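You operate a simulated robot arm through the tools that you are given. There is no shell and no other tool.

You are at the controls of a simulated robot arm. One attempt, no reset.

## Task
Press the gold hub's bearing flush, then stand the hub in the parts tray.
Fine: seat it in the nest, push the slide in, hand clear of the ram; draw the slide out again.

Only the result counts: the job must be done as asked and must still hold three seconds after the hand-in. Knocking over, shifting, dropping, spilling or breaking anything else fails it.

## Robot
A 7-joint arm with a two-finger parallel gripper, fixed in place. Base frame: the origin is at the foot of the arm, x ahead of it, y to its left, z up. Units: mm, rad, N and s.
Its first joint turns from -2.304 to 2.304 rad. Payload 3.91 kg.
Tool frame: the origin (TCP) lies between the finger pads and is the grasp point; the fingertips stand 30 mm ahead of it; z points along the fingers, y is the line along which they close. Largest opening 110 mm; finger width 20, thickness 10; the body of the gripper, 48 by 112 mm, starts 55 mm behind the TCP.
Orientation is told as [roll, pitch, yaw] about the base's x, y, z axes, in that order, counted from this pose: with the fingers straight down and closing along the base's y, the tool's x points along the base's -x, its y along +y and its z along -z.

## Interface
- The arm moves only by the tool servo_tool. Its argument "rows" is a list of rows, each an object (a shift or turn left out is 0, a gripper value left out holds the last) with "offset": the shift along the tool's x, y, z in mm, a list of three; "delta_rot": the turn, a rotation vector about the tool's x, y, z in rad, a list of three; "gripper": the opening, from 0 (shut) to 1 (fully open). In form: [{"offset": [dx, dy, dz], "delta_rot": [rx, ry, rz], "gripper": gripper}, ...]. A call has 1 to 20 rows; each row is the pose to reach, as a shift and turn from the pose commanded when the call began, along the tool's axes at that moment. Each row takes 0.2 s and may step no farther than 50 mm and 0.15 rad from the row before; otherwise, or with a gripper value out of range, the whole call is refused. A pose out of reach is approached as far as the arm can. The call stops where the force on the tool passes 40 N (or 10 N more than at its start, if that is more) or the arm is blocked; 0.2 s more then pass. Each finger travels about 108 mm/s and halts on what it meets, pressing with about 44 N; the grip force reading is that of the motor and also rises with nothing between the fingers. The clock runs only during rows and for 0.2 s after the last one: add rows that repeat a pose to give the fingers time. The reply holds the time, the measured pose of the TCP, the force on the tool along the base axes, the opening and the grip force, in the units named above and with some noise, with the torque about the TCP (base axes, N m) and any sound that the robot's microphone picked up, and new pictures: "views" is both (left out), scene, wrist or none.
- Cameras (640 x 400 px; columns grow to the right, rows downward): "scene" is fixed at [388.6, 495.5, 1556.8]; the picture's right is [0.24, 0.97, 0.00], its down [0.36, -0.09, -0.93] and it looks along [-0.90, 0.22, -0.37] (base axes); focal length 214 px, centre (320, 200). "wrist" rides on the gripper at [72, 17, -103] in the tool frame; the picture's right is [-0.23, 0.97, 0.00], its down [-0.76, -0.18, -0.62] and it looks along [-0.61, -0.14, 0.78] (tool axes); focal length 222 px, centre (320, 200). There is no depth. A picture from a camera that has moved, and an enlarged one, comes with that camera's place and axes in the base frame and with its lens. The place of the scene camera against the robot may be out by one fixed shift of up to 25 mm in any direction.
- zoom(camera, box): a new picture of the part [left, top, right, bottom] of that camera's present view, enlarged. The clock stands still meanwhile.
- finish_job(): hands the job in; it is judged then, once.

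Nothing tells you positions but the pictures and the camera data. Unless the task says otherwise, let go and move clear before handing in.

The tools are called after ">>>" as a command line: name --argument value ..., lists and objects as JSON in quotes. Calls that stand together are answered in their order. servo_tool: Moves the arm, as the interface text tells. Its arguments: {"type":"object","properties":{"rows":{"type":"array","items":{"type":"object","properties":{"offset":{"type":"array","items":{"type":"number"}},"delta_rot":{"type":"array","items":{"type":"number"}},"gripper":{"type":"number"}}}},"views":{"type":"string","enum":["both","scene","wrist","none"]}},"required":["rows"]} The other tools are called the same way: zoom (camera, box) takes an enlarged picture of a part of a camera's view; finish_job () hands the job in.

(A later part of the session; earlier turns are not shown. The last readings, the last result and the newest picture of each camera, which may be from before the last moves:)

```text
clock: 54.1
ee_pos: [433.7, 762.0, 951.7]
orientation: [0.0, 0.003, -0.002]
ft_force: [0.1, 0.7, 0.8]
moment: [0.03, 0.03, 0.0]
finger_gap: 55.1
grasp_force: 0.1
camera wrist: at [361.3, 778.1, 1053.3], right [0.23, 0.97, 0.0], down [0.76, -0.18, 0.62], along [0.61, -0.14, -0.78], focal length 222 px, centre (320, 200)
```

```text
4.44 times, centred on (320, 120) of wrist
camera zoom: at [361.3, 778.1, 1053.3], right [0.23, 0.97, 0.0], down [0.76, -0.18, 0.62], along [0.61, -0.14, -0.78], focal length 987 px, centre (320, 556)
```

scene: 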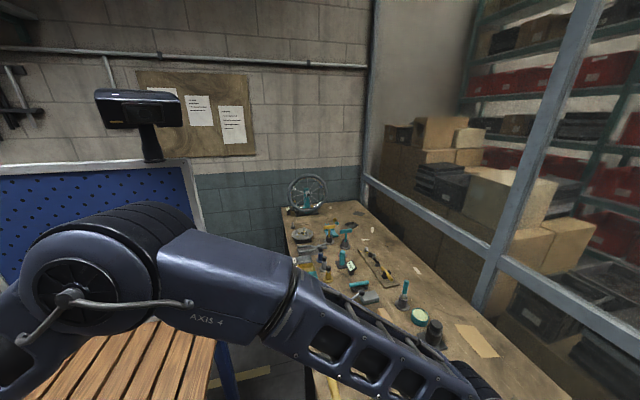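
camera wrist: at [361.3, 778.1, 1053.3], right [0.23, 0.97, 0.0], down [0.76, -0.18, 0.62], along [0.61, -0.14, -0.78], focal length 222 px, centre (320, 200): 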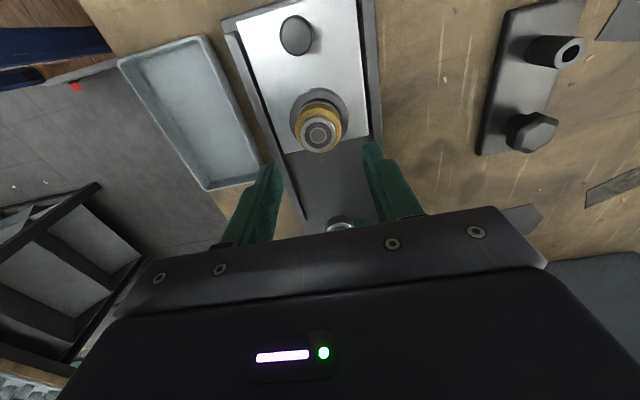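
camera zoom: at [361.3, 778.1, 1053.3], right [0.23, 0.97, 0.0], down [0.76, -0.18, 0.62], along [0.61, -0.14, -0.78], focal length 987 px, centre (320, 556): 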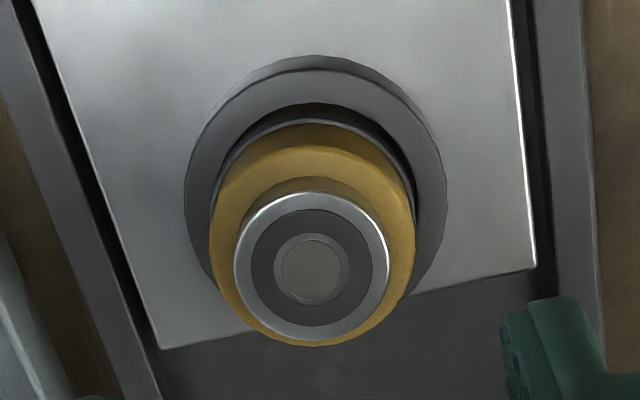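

On re-measuring, the hub's lean is small, so I want a proper low-angle view of hub, ring and slide to judge the seating before acting.

>>> servo_tool --rows '[{"offset": [9.9, -7.4, 4], "delta_rot": [-0.03, -0.0822, -0.0969]}, {"offset": [19.7, -14.9, 8], "delta_rot": [-0.06, -0.1643, -0.1939]}, {"offset": [29.6, -22.3, 12], "delta_rot": [-0.09, -0.2465, -0.2908]}, {"offset": [39.4, -29.7, 16], "delta_rot": [-0.1199, -0.3286, -0.3878]}, {"offset": [49.3, -37.1, 20], "delta_rot": [-0.1499, -0.4108, -0.4847]}, {"offset": [59.1, -44.6, 24], "delta_rot": [-0.1799, -0.4929, -0.5817]}, {"offset": [69, -52, 28], "delta_rot": [-0.2099, -0.5751, -0.6786]}, {"offset": [69, -52, 28], "delta_rot": [-0.2099, -0.5751, -0.6786]}, {"offset": [69, -52, 28], "delta_rot": [-0.2099, -0.5751, -0.6786]}]' --views "wrist"

>>> zoom --camera "wrist" --box '[270, 110, 366, 170]'

```text
clock: 56.1
ee_pos: [366.5, 706.2, 921.2]
orientation: [-0.001, -0.597, 0.698]
ft_force: [-1.1, 1.2, -0.6]
moment: [-0.01, 0.01, -0.01]
finger_gap: 54.9
grasp_force: 0.0
camera wrist: at [264.1, 643.3, 966.2], right [-0.48, 0.87, 0.13], down [0.33, 0.04, 0.94], along [0.81, 0.5, -0.3], focal length 222 px, centre (320, 200)
```

wrist: 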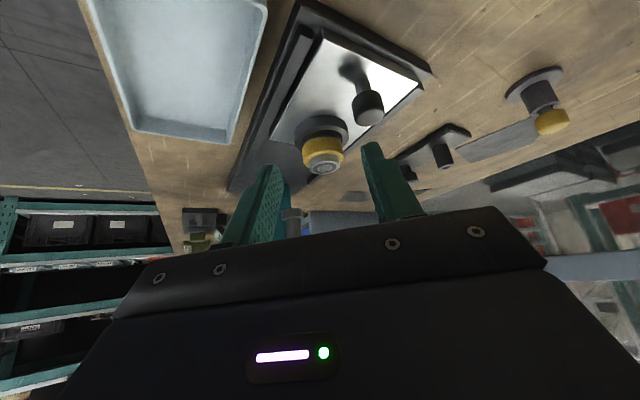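

```text
6.67 times, centred on (318, 140) of wrist
camera zoom: at [264.1, 643.3, 966.2], right [-0.48, 0.87, 0.13], down [0.33, 0.04, 0.94], along [0.81, 0.5, -0.3], focal length 1481 px, centre (333, 600)
```

zoom: 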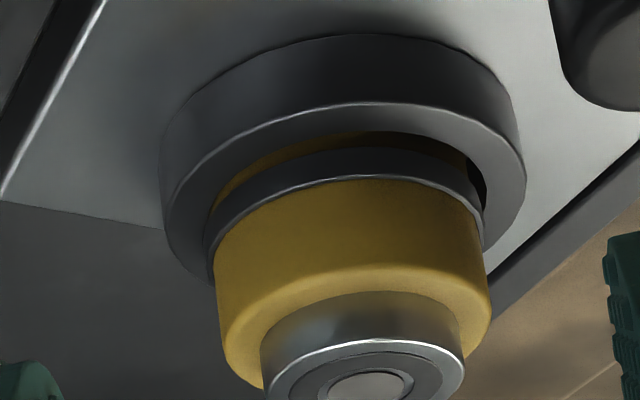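

The hub is upright but its band suggests it may still be 1–3 mm short of the nest floor and ~1 mm off-centre. I'll go above it with closed fingers and press down gently on its top to test/finish the seating.

>>> servo_tool --rows '[{"offset": [-11.8, -1.1, 4.6], "delta_rot": [0.0298, 0.0818, 0.0967]}, {"offset": [-23.5, -2.3, 9.2], "delta_rot": [0.0595, 0.1635, 0.1934], "gripper": 0.2}, {"offset": [-35.3, -3.4, 13.8], "delta_rot": [0.0893, 0.2453, 0.2901], "gripper": 0.0}, {"offset": [-47.1, -4.5, 18.4], "delta_rot": [0.119, 0.3271, 0.3869]}, {"offset": [-58.9, -5.6, 23], "delta_rot": [0.1488, 0.4089, 0.4836]}, {"offset": [-70.6, -6.8, 27.6], "delta_rot": [0.1785, 0.4906, 0.5803]}, {"offset": [-82.4, -7.9, 32.2], "delta_rot": [0.2083, 0.5724, 0.677]}, {"offset": [-82.4, -7.9, 32.2], "delta_rot": [0.2083, 0.5724, 0.677]}, {"offset": [-82.4, -7.9, 32.2], "delta_rot": [0.2083, 0.5724, 0.677]}]' --views "wrist"

>>> zoom --camera "wrist" --box '[256, 90, 384, 170]'

```text
clock: 58.1
ee_pos: [435.6, 755.2, 943.1]
orientation: [0.0, -0.001, -0.002]
ft_force: [0.6, -0.1, 0.3]
moment: [-0.01, 0.03, 0.0]
finger_gap: 0.2
grasp_force: 37.6
camera wrist: at [363.7, 772.1, 1045.9], right [0.23, 0.97, 0.0], down [0.76, -0.18, 0.62], along [0.61, -0.14, -0.78], focal length 222 px, centre (320, 200)
```

wrist: 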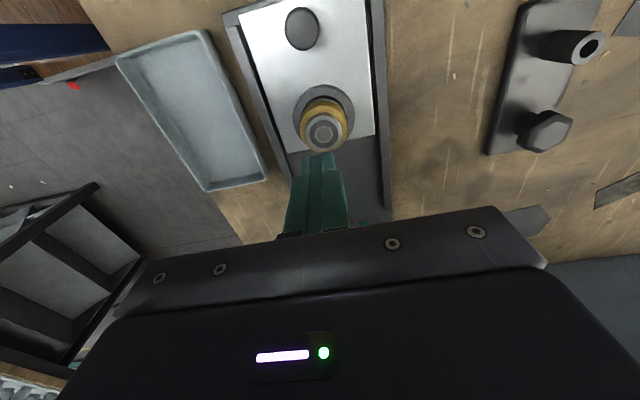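

```text
5.00 times, centred on (320, 130) of wrist
camera zoom: at [363.7, 772.1, 1045.9], right [0.23, 0.97, 0.0], down [0.76, -0.18, 0.62], along [0.61, -0.14, -0.78], focal length 1111 px, centre (320, 550)
```

zoom: 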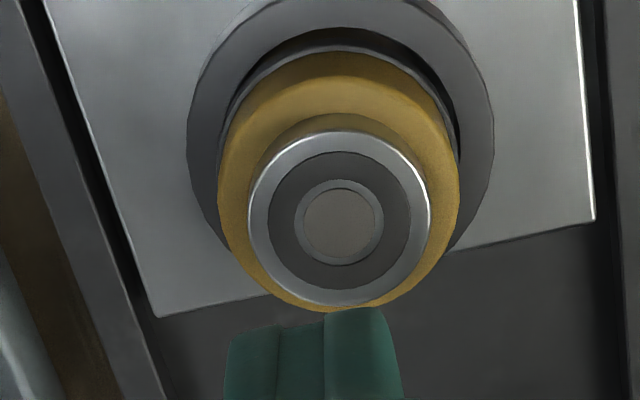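

Hub centre is about 1.2 mm −x and 2.8 mm +y of the tool axis. Correcting, and descending to just above the bearing.

>>> servo_tool --rows '[{"offset": [1.2, 2.75, 0]}, {"offset": [1.2, 2.75, 15]}, {"offset": [1.2, 2.75, 30]}, {"offset": [1.2, 2.75, 34]}, {"offset": [1.2, 2.75, 34]}]' --views "wrist"

>>> zoom --camera "wrist" --box '[256, 110, 384, 190]'

```text
clock: 59.3
ee_pos: [435.2, 758.9, 908.3]
orientation: [0.0, -0.001, -0.001]
ft_force: [0.2, -0.5, 0.6]
moment: [-0.01, 0.02, 0.0]
finger_gap: 0.3
grasp_force: 37.7
camera wrist: at [361.8, 775.4, 1011.0], right [0.23, 0.97, 0.0], down [0.76, -0.18, 0.62], along [0.61, -0.14, -0.78], focal length 222 px, centre (320, 200)
```

wrist: 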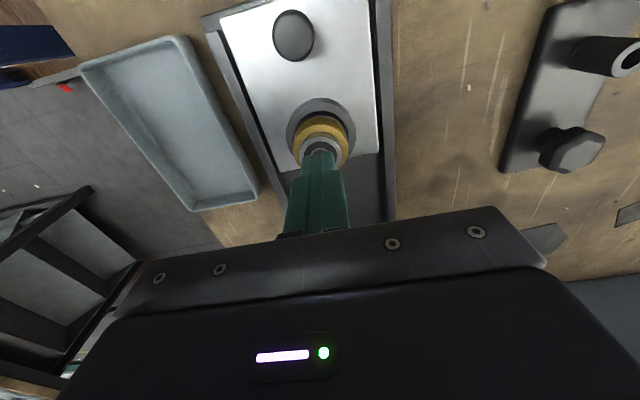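

```text
5.00 times, centred on (320, 150) of wrist
camera zoom: at [361.8, 775.4, 1011.0], right [0.23, 0.97, 0.0], down [0.76, -0.18, 0.62], along [0.61, -0.14, -0.78], focal length 1111 px, centre (320, 450)
```

zoom: 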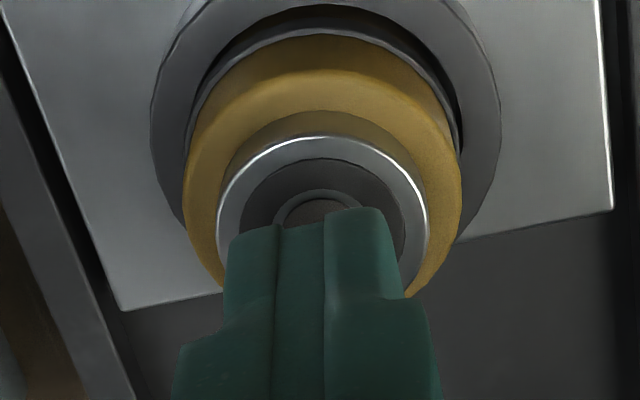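

Fingers are centred over the bearing. Creeping down in small steps to find contact.

>>> servo_tool --rows '[{"offset": [0, 0, 1]}, {"offset": [0, 0, 2]}, {"offset": [0, 0, 3]}, {"offset": [0, 0, 4]}, {"offset": [0, 0, 4]}]' --views "none"

>>> servo_tool --rows '[{"offset": [0, 0, 1]}, {"offset": [0, 0, 2]}, {"offset": [0, 0, 2]}]' --views "none"

```text
clock: 60.5
ee_pos: [435.9, 759.2, 902.5]
orientation: [0.0, -0.001, 0.001]
ft_force: [0.3, -0.5, -0.6]
moment: [-0.01, -0.01, -0.02]
finger_gap: 0.0
grasp_force: 37.8
```

```text
clock: 61.3
ee_pos: [435.2, 760.7, 901.5]
orientation: [0.001, -0.001, 0.001]
ft_force: [-1.1, 0.6, 0.6]
moment: [-0.03, -0.02, -0.01]
finger_gap: 0.0
grasp_force: 37.9
```

>>> servo_tool --rows '[{"offset": [0, 0, 1]}, {"offset": [0, 0, 2]}, {"offset": [0, 0, 2]}]' --views "none"

```text
clock: 62.1
ee_pos: [435.7, 759.4, 898.2]
orientation: [0.0, -0.003, 0.001]
ft_force: [0.3, 0.7, 0.1]
moment: [0.0, 0.01, -0.01]
finger_gap: 0.0
grasp_force: 38.1
```

>>> servo_tool --rows '[{"offset": [0, 0, 1]}, {"offset": [0, 0, 1.5]}, {"offset": [0, 0, 1.5]}]' --views "none"

>>> servo_tool --rows '[{"offset": [0, 0, 1]}, {"offset": [0, 0, 1.5]}, {"offset": [0, 0, 1.5]}]' --views "wrist"

>>> zoom --camera "wrist" --box '[256, 110, 384, 190]'

```text
clock: 62.9
ee_pos: [435.4, 759.7, 899.8]
orientation: [-0.002, -0.001, 0.002]
ft_force: [0.5, -0.4, -0.5]
moment: [0.02, 0.02, 0.05]
finger_gap: 0.0
grasp_force: 37.6
```

```text
clock: 63.7
ee_pos: [435.5, 760.0, 897.6]
orientation: [0.002, 0.0, -0.001]
ft_force: [2.1, -3.0, 13.5]
moment: [-0.11, -0.08, -0.03]
finger_gap: 0.0
grasp_force: 38.0
camera wrist: at [362.4, 776.2, 1000.8], right [0.23, 0.97, 0.0], down [0.76, -0.18, 0.62], along [0.61, -0.14, -0.78], focal length 222 px, centre (320, 200)
```

wrist: 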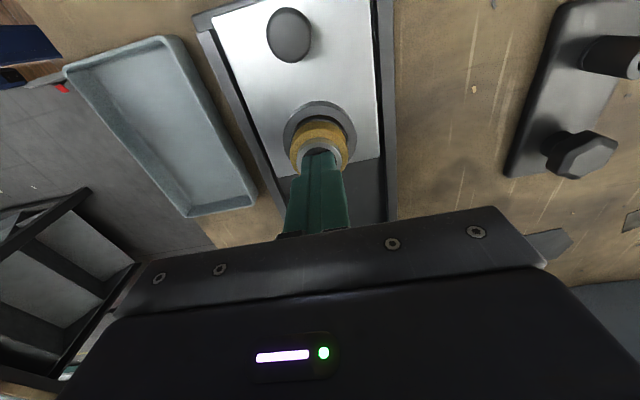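

```text
5.00 times, centred on (320, 150) of wrist
camera zoom: at [362.4, 776.2, 1000.8], right [0.23, 0.97, 0.0], down [0.76, -0.18, 0.62], along [0.61, -0.14, -0.78], focal length 1111 px, centre (320, 450)
```

zoom: 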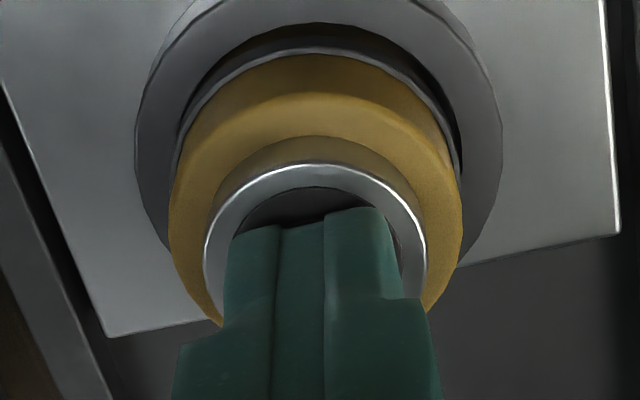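

Contact at 13.5 N with the bearing top at z≈868.5. Pressing another ~1.2 mm to see whether the hub sinks or is rigid.

>>> servo_tool --rows '[{"offset": [0, 0, 0.6]}, {"offset": [0, 0, 1.2]}, {"offset": [0, 0, 1.2]}]' --views "none"

```text
clock: 64.5
ee_pos: [435.4, 761.2, 897.4]
orientation: [0.003, -0.001, -0.001]
ft_force: [3.6, -0.5, 35.6]
moment: [-0.02, -0.1, -0.01]
finger_gap: 0.0
grasp_force: 37.4
```

The hub is rigid under 35 N, so it is sitting on the nest floor; it's just ~1 mm off-centre toward +x/−y. I'll grip it lightly above the ring, nudge it to the ring's centre, and release — then redo the slide push, and retreat much further this time.

>>> servo_tool --rows '[{"offset": [0, 0, -6]}, {"offset": [0, 0, -12], "gripper": 0.3}, {"offset": [0, 0, -12], "gripper": 0.52}, {"offset": [0, 0, -12]}, {"offset": [0, 0, 4]}, {"offset": [0, 0, 18]}, {"offset": [0, 0, 25]}, {"offset": [0, 0, 25]}]' --views "wrist"

>>> zoom --camera "wrist" --box '[240, 110, 400, 210]'

```text
clock: 66.3
ee_pos: [436.5, 759.4, 871.1]
orientation: [0.003, -0.002, 0.0]
ft_force: [0.1, 0.1, 0.1]
moment: [-0.02, 0.03, 0.0]
finger_gap: 57.4
grasp_force: 0.0
camera wrist: at [362.2, 775.3, 974.3], right [0.23, 0.97, 0.0], down [0.76, -0.18, 0.62], along [0.61, -0.14, -0.78], focal length 222 px, centre (320, 200)
```

wrist: 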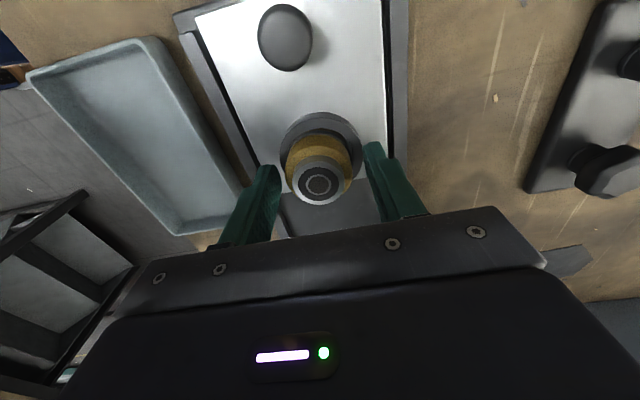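

```text
4.00 times, centred on (320, 160) of wrist
camera zoom: at [362.2, 775.3, 974.3], right [0.23, 0.97, 0.0], down [0.76, -0.18, 0.62], along [0.61, -0.14, -0.78], focal length 888 px, centre (320, 360)
```

zoom: 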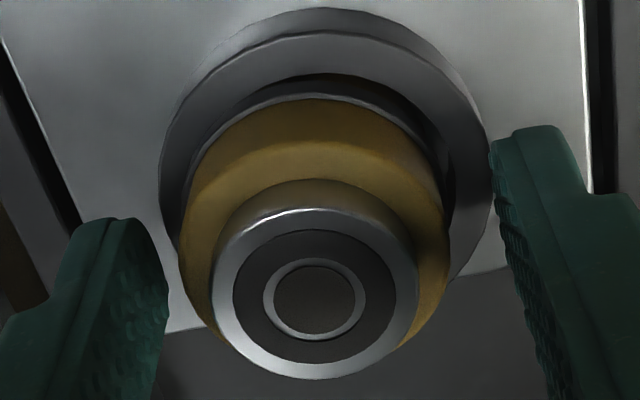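

Closing to centre the hub in y (ring centre is under the tool axis), then checking.

>>> servo_tool --rows '[{"gripper": 0.42}, {"gripper": 0.3}, {"gripper": 0.0}, {"gripper": 0.0}]' --views "wrist"

>>> zoom --camera "wrist" --box '[240, 110, 400, 210]'

```text
clock: 67.3
ee_pos: [434.7, 758.9, 871.8]
orientation: [-0.001, -0.002, 0.0]
ft_force: [0.3, -0.3, -0.3]
moment: [0.03, -0.01, -0.03]
finger_gap: 40.2
grasp_force: 44.7
camera wrist: at [362.3, 775.3, 974.4], right [0.23, 0.97, 0.0], down [0.76, -0.18, 0.62], along [0.61, -0.14, -0.78], focal length 222 px, centre (320, 200)
```

wrist: 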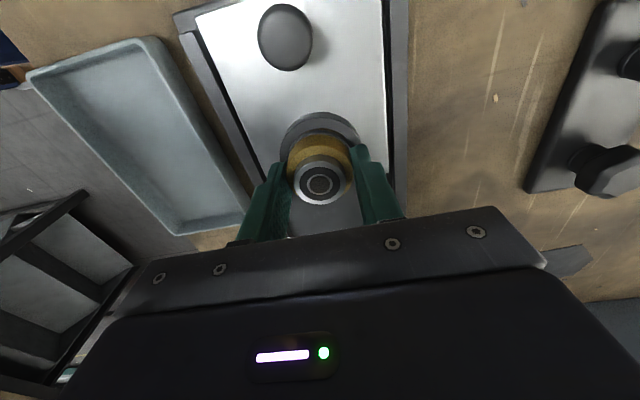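

```text
4.00 times, centred on (320, 160) of wrist
camera zoom: at [362.3, 775.3, 974.4], right [0.23, 0.97, 0.0], down [0.76, -0.18, 0.62], along [0.61, -0.14, -0.78], focal length 888 px, centre (320, 360)
```

zoom: 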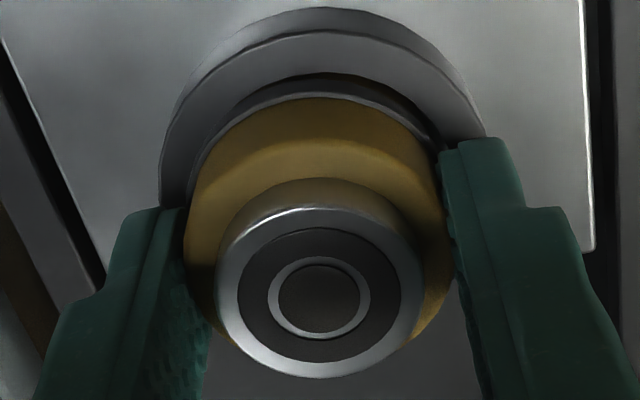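

Gripped at 40.2 mm. I'll probe the clearance in x by small moves and reading side force, to find the ring's centre.

>>> servo_tool --rows '[{"offset": [-0.75, 0, 0]}, {"offset": [-1.5, 0, 0]}, {"offset": [-1.5, 0, 0]}]' --views "none"

>>> servo_tool --rows '[{"offset": [1.5, 0, 0]}, {"offset": [3.0, 0, 0]}, {"offset": [3.0, 0, 0]}]' --views "none"

```text
clock: 68.1
ee_pos: [437.3, 760.1, 871.4]
orientation: [0.003, -0.002, 0.0]
ft_force: [-0.1, 0.2, 3.0]
moment: [0.05, 0.13, 0.02]
finger_gap: 40.1
grasp_force: 44.3
```

```text
clock: 68.9
ee_pos: [434.0, 759.7, 871.5]
orientation: [0.002, 0.0, -0.002]
ft_force: [5.2, 0.5, 3.3]
moment: [0.03, -0.15, 0.02]
finger_gap: 40.4
grasp_force: 43.8
```

>>> servo_tool --rows '[{"offset": [-2.5, 0, 0]}, {"offset": [-2.5, 1.0, 0]}, {"offset": [-2.5, 2.0, 0]}, {"offset": [-2.5, 2.0, 0]}]' --views "none"

>>> servo_tool --rows '[{"offset": [0, -2, 0]}, {"offset": [0, -4.0, 0]}, {"offset": [0, -4.0, 0]}]' --views "none"

```text
clock: 69.9
ee_pos: [435.8, 761.7, 871.7]
orientation: [0.002, -0.001, -0.001]
ft_force: [-2.0, -2.7, 9.6]
moment: [-0.13, 0.11, 0.01]
finger_gap: 40.0
grasp_force: 44.0
```

```text
clock: 70.7
ee_pos: [435.7, 758.2, 871.4]
orientation: [0.002, -0.003, 0.0]
ft_force: [-0.5, 21.1, 4.9]
moment: [0.72, 0.03, 0.09]
finger_gap: 40.1
grasp_force: 43.3
```

Clearance is ~1.45 mm per side and the ring centre is ~0.45 mm +y, ~0.25 mm +x of the original grip. Centring the hub there and releasing.

>>> servo_tool --rows '[{"offset": [0.7, 2.4, 0]}, {"offset": [0.7, 2.4, 0]}, {"offset": [0.7, 2.4, 0]}]' --views "none"

>>> servo_tool --rows '[{"gripper": 0.4}, {"gripper": 0.52}, {"gripper": 0.52}]' --views "wrist"

>>> zoom --camera "wrist" --box '[240, 110, 400, 210]'

```text
clock: 71.5
ee_pos: [436.7, 760.7, 871.3]
orientation: [-0.001, -0.001, -0.001]
ft_force: [-0.4, -3.1, 6.6]
moment: [-0.19, 0.03, 0.0]
finger_gap: 40.3
grasp_force: 43.9
```

```text
clock: 72.3
ee_pos: [436.2, 759.5, 870.7]
orientation: [0.001, -0.002, 0.0]
ft_force: [-0.5, -0.1, 0.1]
moment: [0.02, -0.01, -0.01]
finger_gap: 57.2
grasp_force: 0.0
camera wrist: at [363.7, 776.3, 974.3], right [0.23, 0.97, 0.0], down [0.76, -0.18, 0.62], along [0.61, -0.14, -0.78], focal length 222 px, centre (320, 200)
```

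wrist: 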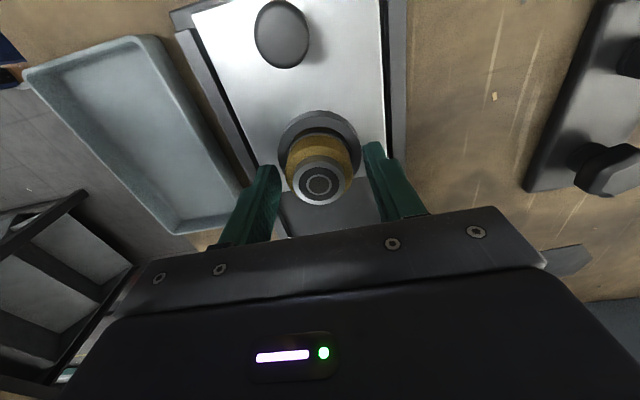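

```text
4.00 times, centred on (320, 160) of wrist
camera zoom: at [363.7, 776.3, 974.3], right [0.23, 0.97, 0.0], down [0.76, -0.18, 0.62], along [0.61, -0.14, -0.78], focal length 888 px, centre (320, 360)
```

zoom: 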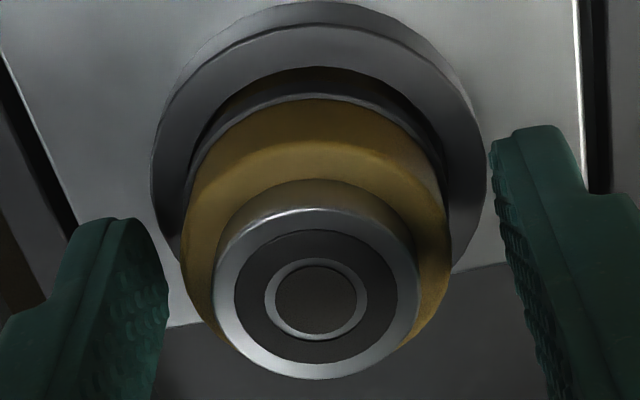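

Hub is re-centred. This time I'll push the slide with closed fingers against the front of the knob (no gripping, so nothing drags it back), starting by moving back and tilting the hand.

>>> servo_tool --rows '[{"offset": [0, 0, -30]}, {"offset": [0, 0, -60]}, {"offset": [42, 0, -66], "delta_rot": [0, -0.1, 0], "gripper": 0.0}, {"offset": [84, 0, -69], "delta_rot": [0, -0.2, 0]}, {"offset": [126, 0.5, -69], "delta_rot": [0, -0.3, 0]}, {"offset": [126, 0.5, -35], "delta_rot": [0, -0.3, 0]}, {"offset": [126, 0.5, -3], "delta_rot": [0, -0.3, 0]}, {"offset": [126, 0.5, 2], "delta_rot": [0, -0.3, 0]}, {"offset": [126, 0.5, 2], "delta_rot": [0, -0.3, 0]}]' --views "wrist"

>>> zoom --camera "wrist" --box '[240, 110, 400, 210]'

```text
clock: 74.3
ee_pos: [310.1, 762.3, 869.2]
orientation: [0.002, -0.302, -0.001]
ft_force: [-0.1, -0.7, 0.4]
moment: [0.0, -0.01, -0.01]
finger_gap: 0.0
grasp_force: 37.6
camera wrist: at [210.2, 778.8, 945.4], right [0.22, 0.97, 0.07], down [0.54, -0.18, 0.82], along [0.81, -0.14, -0.57], focal length 222 px, centre (320, 200)
```

wrist: 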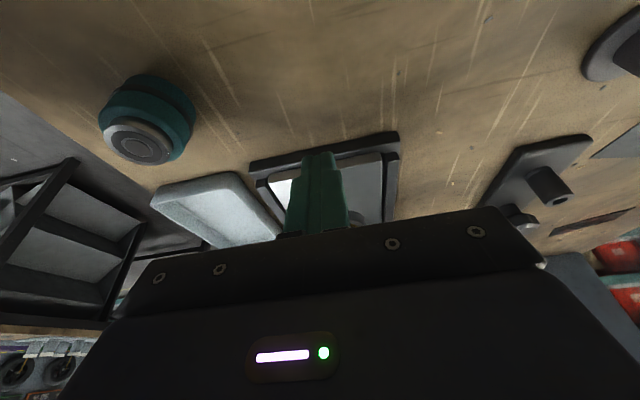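

```text
4.00 times, centred on (320, 160) of wrist
camera zoom: at [210.2, 778.8, 945.4], right [0.22, 0.97, 0.07], down [0.54, -0.18, 0.82], along [0.81, -0.14, -0.57], focal length 888 px, centre (320, 360)
```

zoom: 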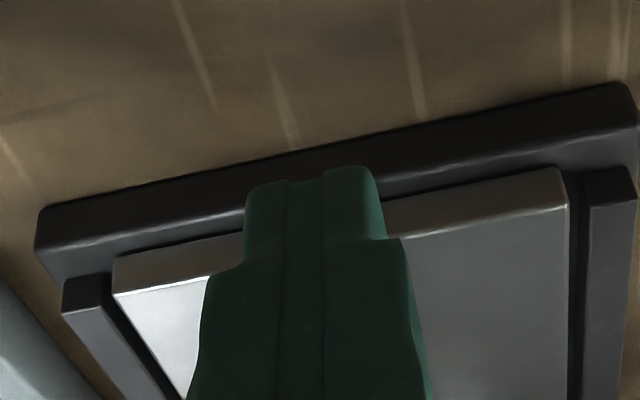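

>>> servo_tool --rows '[{"offset": [-9.5, -0.5, 2.97]}, {"offset": [-19.1, -0.5, 5.95]}, {"offset": [-24.8, -0.5, 7.7]}, {"offset": [-30.5, -0.5, 9.5]}, {"offset": [-36.3, -0.5, 11.3]}, {"offset": [-42, -0.5, 13.1]}, {"offset": [-47.7, -0.5, 14.9]}, {"offset": [-53.5, -0.5, 16.7]}, {"offset": [-59.2, -0.5, 18.4]}, {"offset": [-64.9, -0.5, 20.2]}, {"offset": [-70.6, -0.5, 22]}, {"offset": [-76.4, -0.5, 23.8]}, {"offset": [-76.4, -0.5, 23.8]}]' --views "wrist"

```text
clock: 77.1
ee_pos: [390.9, 760.0, 868.9]
orientation: [0.001, -0.303, -0.001]
ft_force: [0.7, 0.4, -0.1]
moment: [-0.03, -0.02, 0.01]
finger_gap: 0.2
grasp_force: 38.0
camera wrist: at [289.7, 775.9, 945.3], right [0.22, 0.97, 0.07], down [0.54, -0.18, 0.82], along [0.81, -0.14, -0.57], focal length 222 px, centre (320, 200)
```

wrist: 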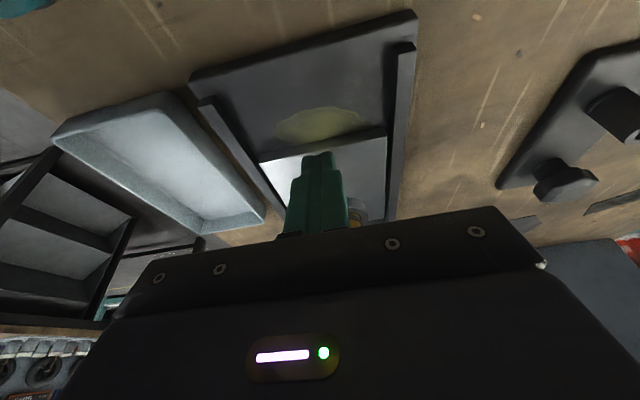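

Slide is moving with negligible force. Continuing to push to the stop.

>>> servo_tool --rows '[{"offset": [-3.8, 0, 1.2]}, {"offset": [-7.6, 0, 2.4]}, {"offset": [-11.5, 0, 3.6]}, {"offset": [-15.3, 0, 4.8]}, {"offset": [-19.1, 0, 5.9]}, {"offset": [-22.9, 0, 7.1]}, {"offset": [-26.7, 0, 8.3]}, {"offset": [-30.5, 0, 9.5]}, {"offset": [-33.4, 0, 10.4]}, {"offset": [-36.3, 0, 11.3]}, {"offset": [-38.2, 0, 11.9]}, {"offset": [-40.1, 0, 12.5]}, {"offset": [-42, 0, 13.1]}, {"offset": [-43.9, 0, 13.7]}, {"offset": [-45.8, 0, 14.3]}, {"offset": [-45.8, 0, 14.3]}]' --views "wrist"

```text
clock: 80.2
ee_pos: [430.3, 762.1, 867.7]
orientation: [-0.002, -0.295, 0.004]
ft_force: [-4.8, 1.1, 0.9]
moment: [0.0, 0.16, 0.01]
finger_gap: 0.0
grasp_force: 37.9
stopped in row 15: the force on the tool passed its limit at 43 N (the readings are from after the stop); the commanded pose is now the measured one
camera wrist: at [329.9, 777.4, 944.8], right [0.21, 0.97, 0.07], down [0.55, -0.18, 0.82], along [0.81, -0.14, -0.57], focal length 222 px, centre (320, 200)
```

wrist: 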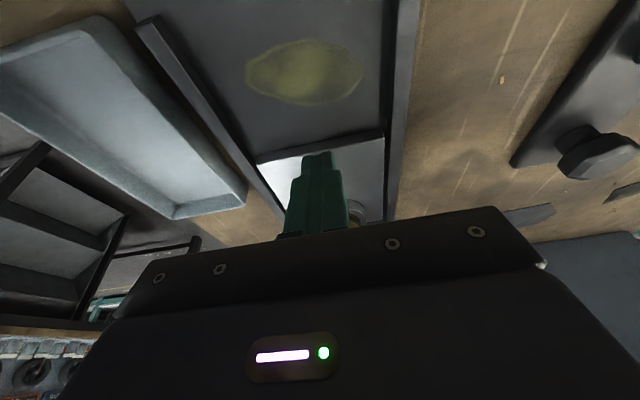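

The slide is home (43 N at the stop). Retreating straight back and far away from the ram, then waiting.

>>> servo_tool --rows '[{"offset": [19.1, 0, -5.85]}, {"offset": [47.8, 0, -14.6]}, {"offset": [70.6, 0, -42.5]}, {"offset": [90.6, 0, -80]}, {"offset": [110.5, 0, -117.5]}, {"offset": [133.3, -5, -145.4]}, {"offset": [160.9, -10, -174.7]}, {"offset": [183.7, -20, -202.7]}, {"offset": [183.7, -20, -202.7]}, {"offset": [183.7, -20, -202.7]}, {"offset": [183.7, -20, -202.7]}, {"offset": [183.7, -20, -202.7]}, {"offset": [183.7, -20, -202.7]}, {"offset": [183.7, -20, -202.7]}, {"offset": [183.7, -20, -202.7]}]' --views "wrist"

>>> zoom --camera "wrist" --box '[280, 130, 400, 205]'

```text
clock: 83.4
ee_pos: [196.2, 739.2, 1006.5]
orientation: [0.0, -0.297, 0.002]
ft_force: [-0.6, -0.3, 0.2]
moment: [0.02, -0.01, 0.02]
finger_gap: 0.0
grasp_force: 37.6
camera wrist: at [96.0, 755.6, 1084.6], right [0.22, 0.97, 0.07], down [0.55, -0.18, 0.82], along [0.81, -0.14, -0.57], focal length 222 px, centre (320, 200)
```

wrist: 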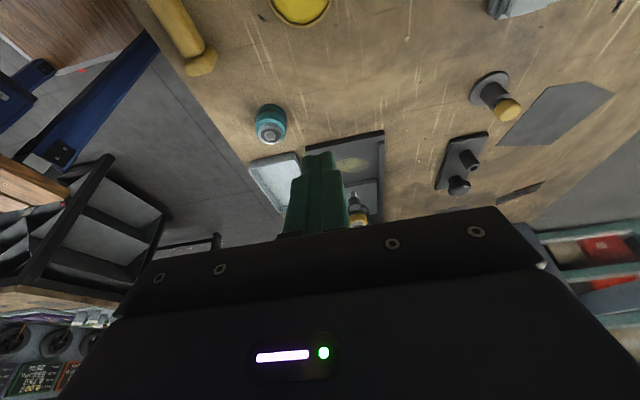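

```text
5.33 times, centred on (340, 168) of wrist
camera zoom: at [96.0, 755.6, 1084.6], right [0.22, 0.97, 0.07], down [0.55, -0.18, 0.82], along [0.81, -0.14, -0.57], focal length 1185 px, centre (213, 373)
```

zoom: 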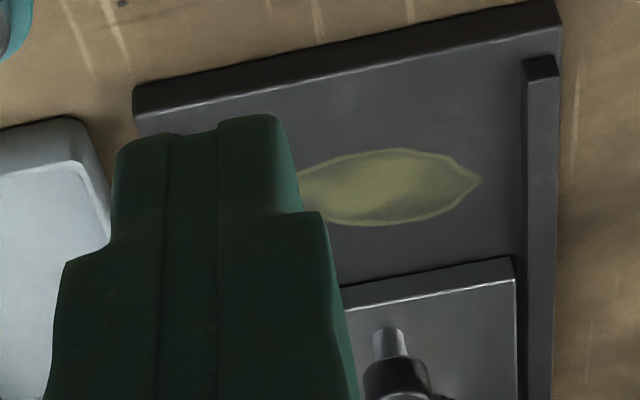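

>>> zoom --camera "wrist" --box '[238, 95, 302, 150]'

>>> zoom --camera "wrist" --box '[330, 170, 400, 230]'

```text
7.27 times, centred on (270, 122) of wrist
camera zoom: at [96.0, 755.6, 1084.6], right [0.22, 0.97, 0.07], down [0.55, -0.18, 0.82], along [0.81, -0.14, -0.57], focal length 1615 px, centre (684, 764)
```

zoom: 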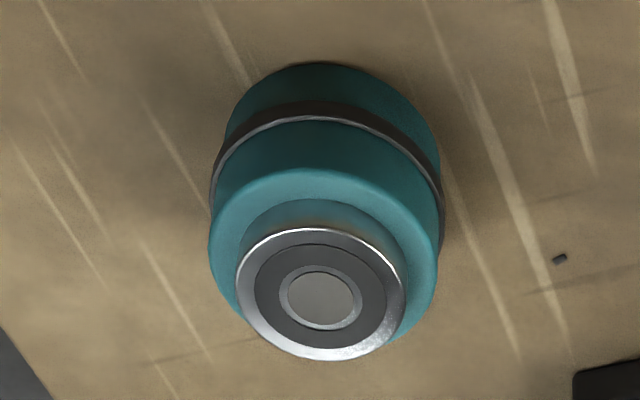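

```text
6.67 times, centred on (365, 200) of wrist
camera zoom: at [96.0, 755.6, 1084.6], right [0.22, 0.97, 0.07], down [0.55, -0.18, 0.82], along [0.81, -0.14, -0.57], focal length 1481 px, centre (20, 200)
```

zoom: 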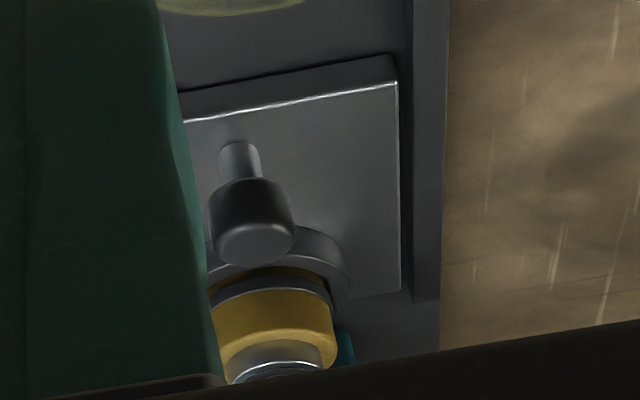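

Still no ram action even with the hand far away, although hub, slide and ram are aligned. I'll inspect the upper part of the press (head/column) for anything I've missed.

>>> servo_tool --rows '[{"offset": [-34, 3.5, -19.2], "gripper": 0.6}, {"offset": [-68, 7, -38.5]}, {"offset": [-102, 10.5, -57.7]}, {"offset": [-136, 14, -77]}, {"offset": [-170, 17.5, -96.2]}, {"offset": [-203.7, 21, -115.4]}, {"offset": [-203.7, 21, -115.4]}]' --views "both"

>>> zoom --camera "wrist" --box '[260, 100, 420, 210]'

```text
clock: 85.0
ee_pos: [359.2, 761.7, 1175.3]
orientation: [0.001, -0.296, 0.002]
ft_force: [-0.7, 0.0, -0.9]
moment: [-0.03, 0.01, 0.02]
finger_gap: 65.9
grasp_force: 0.1
camera wrist: at [258.1, 777.2, 1253.0], right [0.21, 0.97, 0.07], down [0.55, -0.18, 0.82], along [0.81, -0.14, -0.57], focal length 222 px, centre (320, 200)
```

scene: 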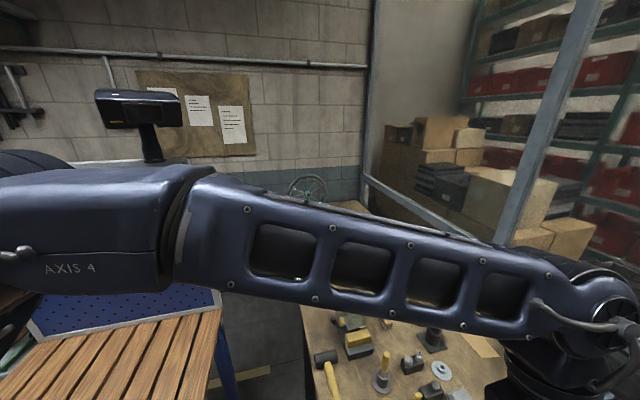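
wrist: 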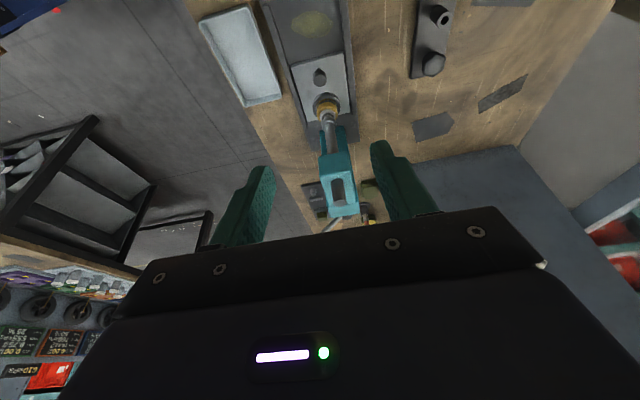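

```text
3.64 times, centred on (340, 155) of wrist
camera zoom: at [258.1, 777.2, 1253.0], right [0.21, 0.97, 0.07], down [0.55, -0.18, 0.82], along [0.81, -0.14, -0.57], focal length 808 px, centre (247, 364)
```

zoom: 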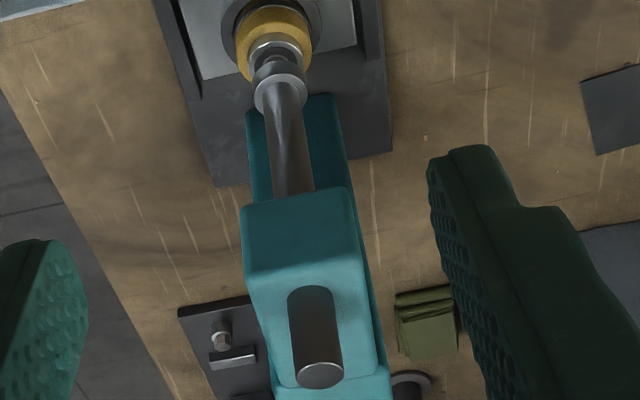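

>>> zoom --camera "wrist" --box '[300, 85, 360, 135]'

>>> zoom --camera "wrist" --box '[300, 140, 380, 225]'

```text
8.00 times, centred on (330, 110) of wrist
camera zoom: at [258.1, 777.2, 1253.0], right [0.21, 0.97, 0.07], down [0.55, -0.18, 0.82], along [0.81, -0.14, -0.57], focal length 1777 px, centre (240, 920)
```

zoom: 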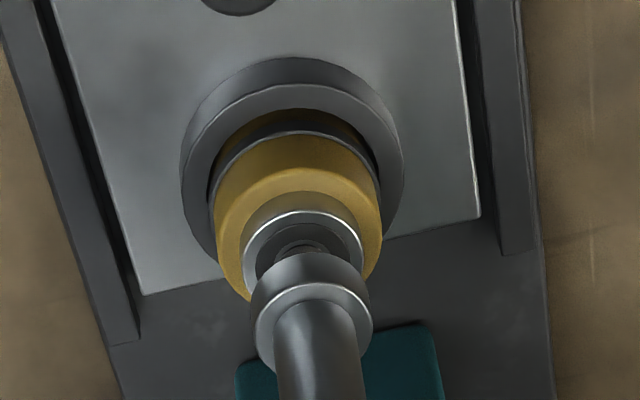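

```text
4.71 times, centred on (340, 182) of wrist
camera zoom: at [258.1, 777.2, 1253.0], right [0.21, 0.97, 0.07], down [0.55, -0.18, 0.82], along [0.81, -0.14, -0.57], focal length 1045 px, centre (226, 282)
```

zoom: 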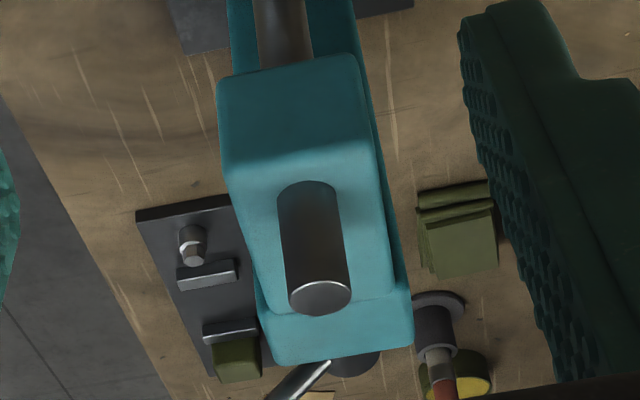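

I see the ram rod passing up through the teal head, and a metal bar further back partly hidden by the gripper. Moving forward (well above the press) to see it.

>>> servo_tool --rows '[{"offset": [-32, 0, 0]}, {"offset": [-64, 0, 0]}, {"offset": [-96, 0, 0]}, {"offset": [-96, 0, 0]}]' --views "wrist"

>>> zoom --camera "wrist" --box '[240, 80, 400, 210]'

```text
clock: 86.0
ee_pos: [449.3, 761.7, 1205.3]
orientation: [-0.002, -0.295, 0.002]
ft_force: [0.1, 0.1, -0.4]
moment: [-0.02, 0.04, -0.04]
finger_gap: 65.9
grasp_force: 0.1
camera wrist: at [349.4, 777.4, 1282.5], right [0.21, 0.97, 0.07], down [0.55, -0.18, 0.82], along [0.81, -0.14, -0.57], focal length 222 px, centre (320, 200)
```

wrist: 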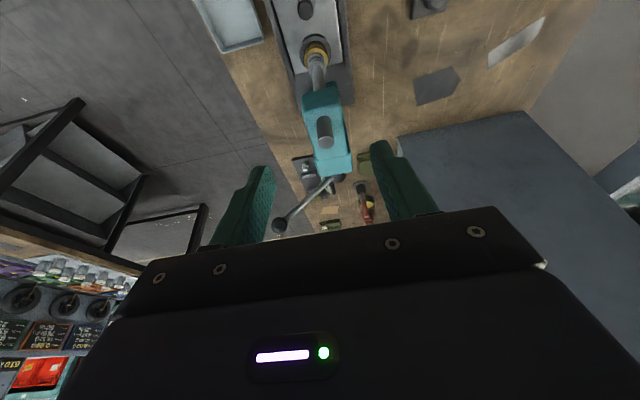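

```text
3.08 times, centred on (320, 145) of wrist
camera zoom: at [349.4, 777.4, 1282.5], right [0.21, 0.97, 0.07], down [0.55, -0.18, 0.82], along [0.81, -0.14, -0.57], focal length 684 px, centre (320, 369)
```

zoom: 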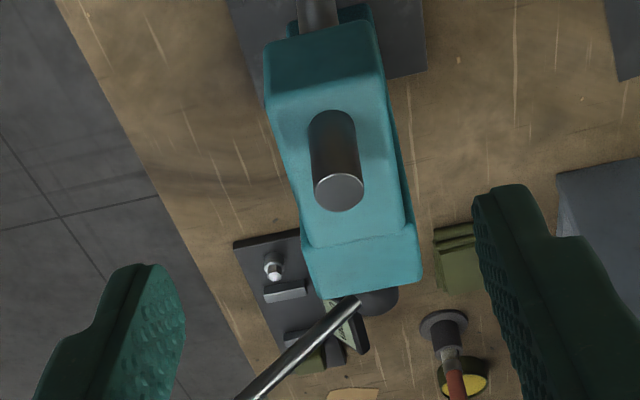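

There is a hand lever with a black knob on the back of the press — likely how the ram is worked. I'll get a better view of it from the left side.

>>> servo_tool --rows '[{"offset": [-7.1, -23.3, 3.7], "delta_rot": [-0.0477, -0.0358, -0.1104]}, {"offset": [-14.2, -46.5, 7.5], "delta_rot": [-0.0953, -0.0717, -0.2208]}, {"offset": [-21.4, -69.8, 11.2], "delta_rot": [-0.143, -0.1075, -0.3312]}, {"offset": [-28.5, -93, 14.9], "delta_rot": [-0.1907, -0.1433, -0.4416]}, {"offset": [-35.6, -116.3, 18.7], "delta_rot": [-0.2383, -0.1792, -0.552]}, {"offset": [-42.7, -139.5, 22.4], "delta_rot": [-0.286, -0.215, -0.6624]}, {"offset": [-42.7, -139.5, 22.4], "delta_rot": [-0.286, -0.215, -0.6624]}]' --views "wrist"

>>> zoom --camera "wrist" --box '[240, 60, 400, 210]'

```text
clock: 87.6
ee_pos: [495.4, 622.9, 1196.5]
orientation: [-0.002, -0.523, 0.724]
ft_force: [0.0, 0.5, 0.7]
moment: [0.04, 0.0, -0.03]
finger_gap: 66.0
grasp_force: 0.0
camera wrist: at [398.4, 559.3, 1249.7], right [-0.5, 0.86, 0.11], down [0.38, 0.1, 0.92], along [0.78, 0.5, -0.38], focal length 222 px, centre (320, 200)
```

wrist: 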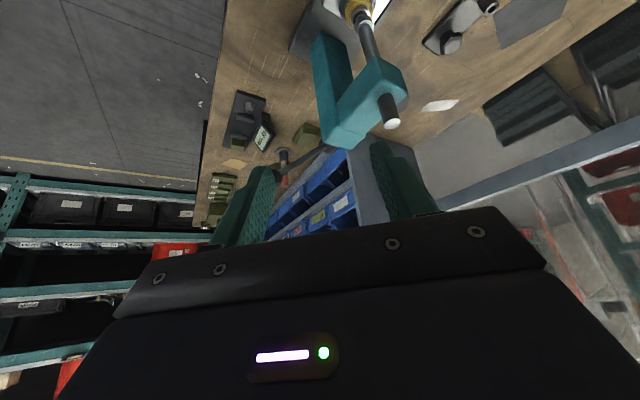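

```text
2.67 times, centred on (320, 135) of wrist
camera zoom: at [398.4, 559.3, 1249.7], right [-0.5, 0.86, 0.11], down [0.38, 0.1, 0.92], along [0.78, 0.5, -0.38], focal length 592 px, centre (320, 373)
```

zoom: 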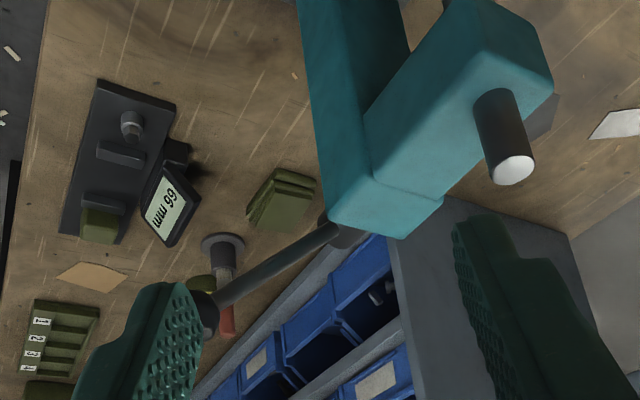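

Found it: the press has a lever. Its pivot is near (659, 759, 1023) and its knob near (649, 656, 1108), so it swings in the y–z plane. Let me look closer at it.

>>> zoom --camera "wrist" --box '[265, 130, 345, 190]'

>>> zoom --camera "wrist" --box '[280, 0, 420, 140]'

```text
6.67 times, centred on (305, 160) of wrist
camera zoom: at [398.4, 559.3, 1249.7], right [-0.5, 0.86, 0.11], down [0.38, 0.1, 0.92], along [0.78, 0.5, -0.38], focal length 1481 px, centre (420, 467)
```

zoom: 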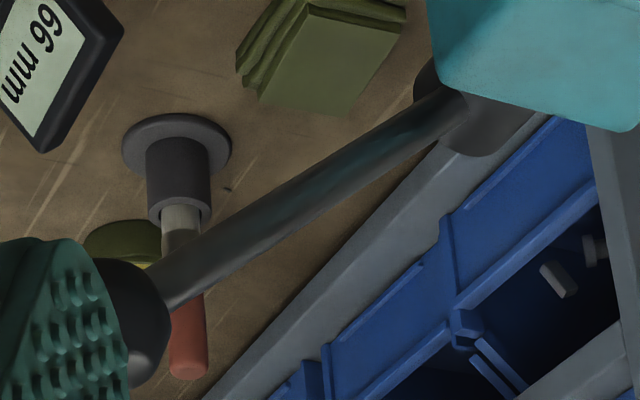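

```text
2.86 times, centred on (350, 70) of wrist
camera zoom: at [398.4, 559.3, 1249.7], right [-0.5, 0.86, 0.11], down [0.38, 0.1, 0.92], along [0.78, 0.5, -0.38], focal length 635 px, centre (234, 571)
```

zoom: 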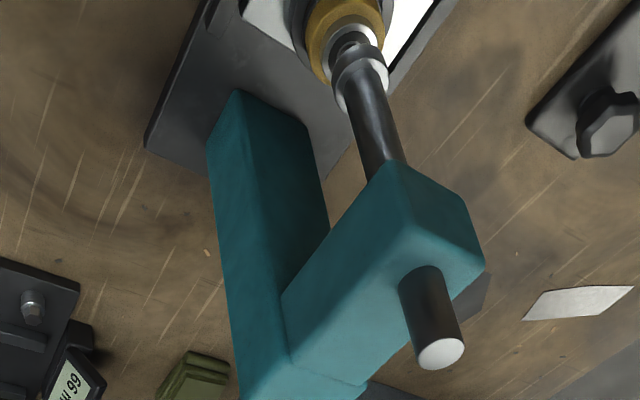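

The lever is a bar with a black ball knob on a pivot behind the column. I'll work it from above with closed fingers, on the far side from the ram. First, bring the tool vertical and closed, moving toward the lever.

>>> servo_tool --rows '[{"offset": [-7.8, -4.6, 1.2], "delta_rot": [0.027, 0.0714, 0.1011], "gripper": 0.3}, {"offset": [-15.6, -9.2, 2.4], "delta_rot": [0.0541, 0.1429, 0.2021], "gripper": 0.0}, {"offset": [-23.4, -13.8, 3.6], "delta_rot": [0.0811, 0.2143, 0.3032]}, {"offset": [-31.3, -18.5, 4.8], "delta_rot": [0.1081, 0.2858, 0.4043]}, {"offset": [-39.1, -23.1, 6], "delta_rot": [0.1351, 0.3572, 0.5054]}, {"offset": [-46.9, -27.7, 7.2], "delta_rot": [0.1622, 0.4287, 0.6064]}, {"offset": [-54.7, -32.3, 8.4], "delta_rot": [0.1892, 0.5001, 0.7075]}, {"offset": [-54.7, -32.3, 8.4], "delta_rot": [0.1892, 0.5001, 0.7075]}]' --views "wrist"

>>> zoom --camera "wrist" --box '[200, 80, 440, 230]'

```text
clock: 89.4
ee_pos: [556.5, 633.0, 1216.8]
orientation: [-0.003, 0.002, -0.003]
ft_force: [0.2, 0.0, -0.7]
moment: [0.0, -0.02, 0.0]
finger_gap: 0.1
grasp_force: 37.3
camera wrist: at [484.1, 649.3, 1319.6], right [0.23, 0.97, 0.0], down [0.76, -0.18, 0.62], along [0.6, -0.15, -0.78], focal length 222 px, centre (320, 200)
```

wrist: 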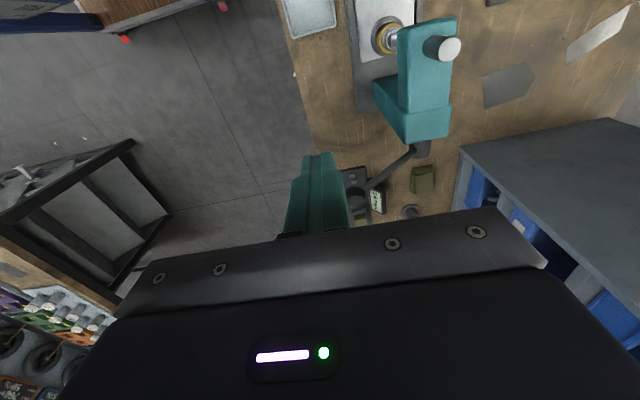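

```text
2.67 times, centred on (320, 155) of wrist
camera zoom: at [484.1, 649.3, 1319.6], right [0.23, 0.97, 0.0], down [0.76, -0.18, 0.62], along [0.6, -0.15, -0.78], focal length 592 px, centre (320, 320)
```

zoom: 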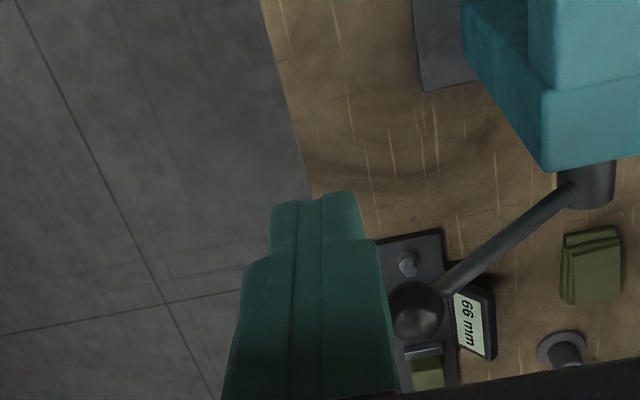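

The ball knob is around (655, 656, 1105). Moving the closed fingers above it.

>>> servo_tool --rows '[{"offset": [-33, 8, 5]}, {"offset": [-66, 16, 10]}, {"offset": [-98.5, 23.5, 17]}, {"offset": [-98.5, 23.5, 17]}, {"offset": [-98.5, 23.5, 17]}]' --views "wrist"

>>> zoom --camera "wrist" --box '[240, 100, 400, 200]'

```text
clock: 90.6
ee_pos: [657.2, 656.1, 1199.4]
orientation: [-0.001, 0.001, -0.002]
ft_force: [0.1, 0.0, 0.4]
moment: [0.0, 0.03, -0.04]
finger_gap: 0.1
grasp_force: 37.5
camera wrist: at [584.0, 673.5, 1302.3], right [0.23, 0.97, 0.0], down [0.76, -0.18, 0.62], along [0.61, -0.14, -0.78], focal length 222 px, centre (320, 200)
```

wrist: 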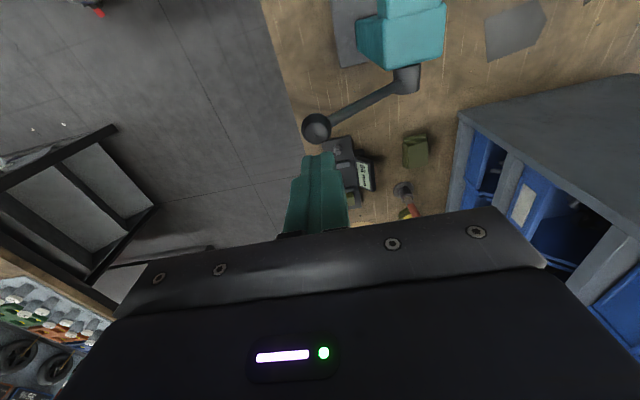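

```text
4.00 times, centred on (320, 150) of wrist
camera zoom: at [584.0, 673.5, 1302.3], right [0.23, 0.97, 0.0], down [0.76, -0.18, 0.62], along [0.61, -0.14, -0.78], focal length 888 px, centre (320, 400)
```

zoom: 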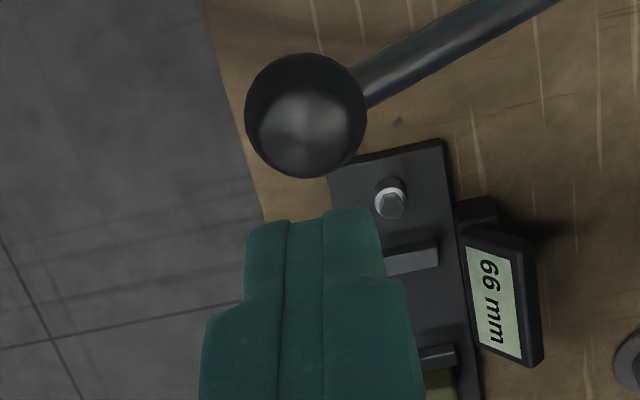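

I can see the ball knob clearly (≈28 mm diameter, centre ≈ (660, 653, 1100)). Aligning over it and lowering to just above.

>>> servo_tool --rows '[{"offset": [-2.5, -3.7, 0]}, {"offset": [-2.5, -3.7, 25]}, {"offset": [-2.5, -3.7, 47]}, {"offset": [-2.5, -3.7, 47]}]' --views "wrist"

>>> zoom --camera "wrist" --box '[240, 110, 400, 210]'

```text
clock: 91.6
ee_pos: [658.4, 651.4, 1150.7]
orientation: [-0.002, 0.001, 0.0]
ft_force: [-0.1, 0.5, -0.7]
moment: [0.0, 0.0, 0.02]
finger_gap: 0.0
grasp_force: 38.1
camera wrist: at [586.1, 669.1, 1254.3], right [0.23, 0.97, 0.0], down [0.76, -0.18, 0.62], along [0.61, -0.14, -0.78], focal length 222 px, centre (320, 200)
```

wrist: 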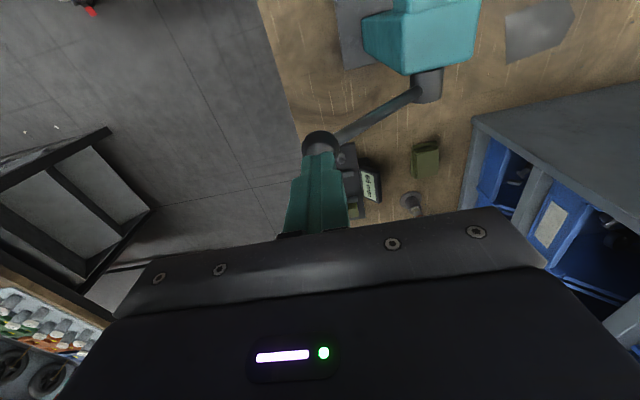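

```text
4.00 times, centred on (320, 160) of wrist
camera zoom: at [586.1, 669.1, 1254.3], right [0.23, 0.97, 0.0], down [0.76, -0.18, 0.62], along [0.61, -0.14, -0.78], focal length 888 px, centre (320, 360)
```

zoom: 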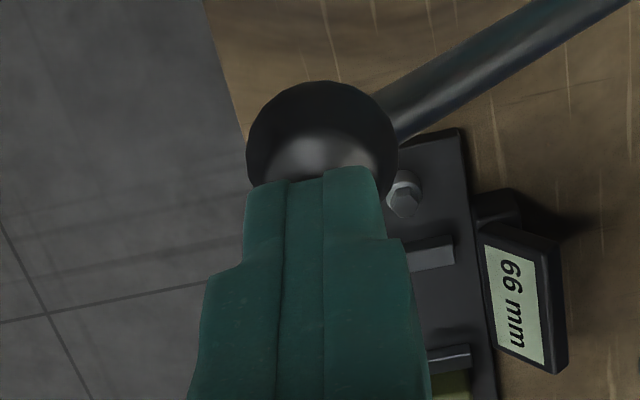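

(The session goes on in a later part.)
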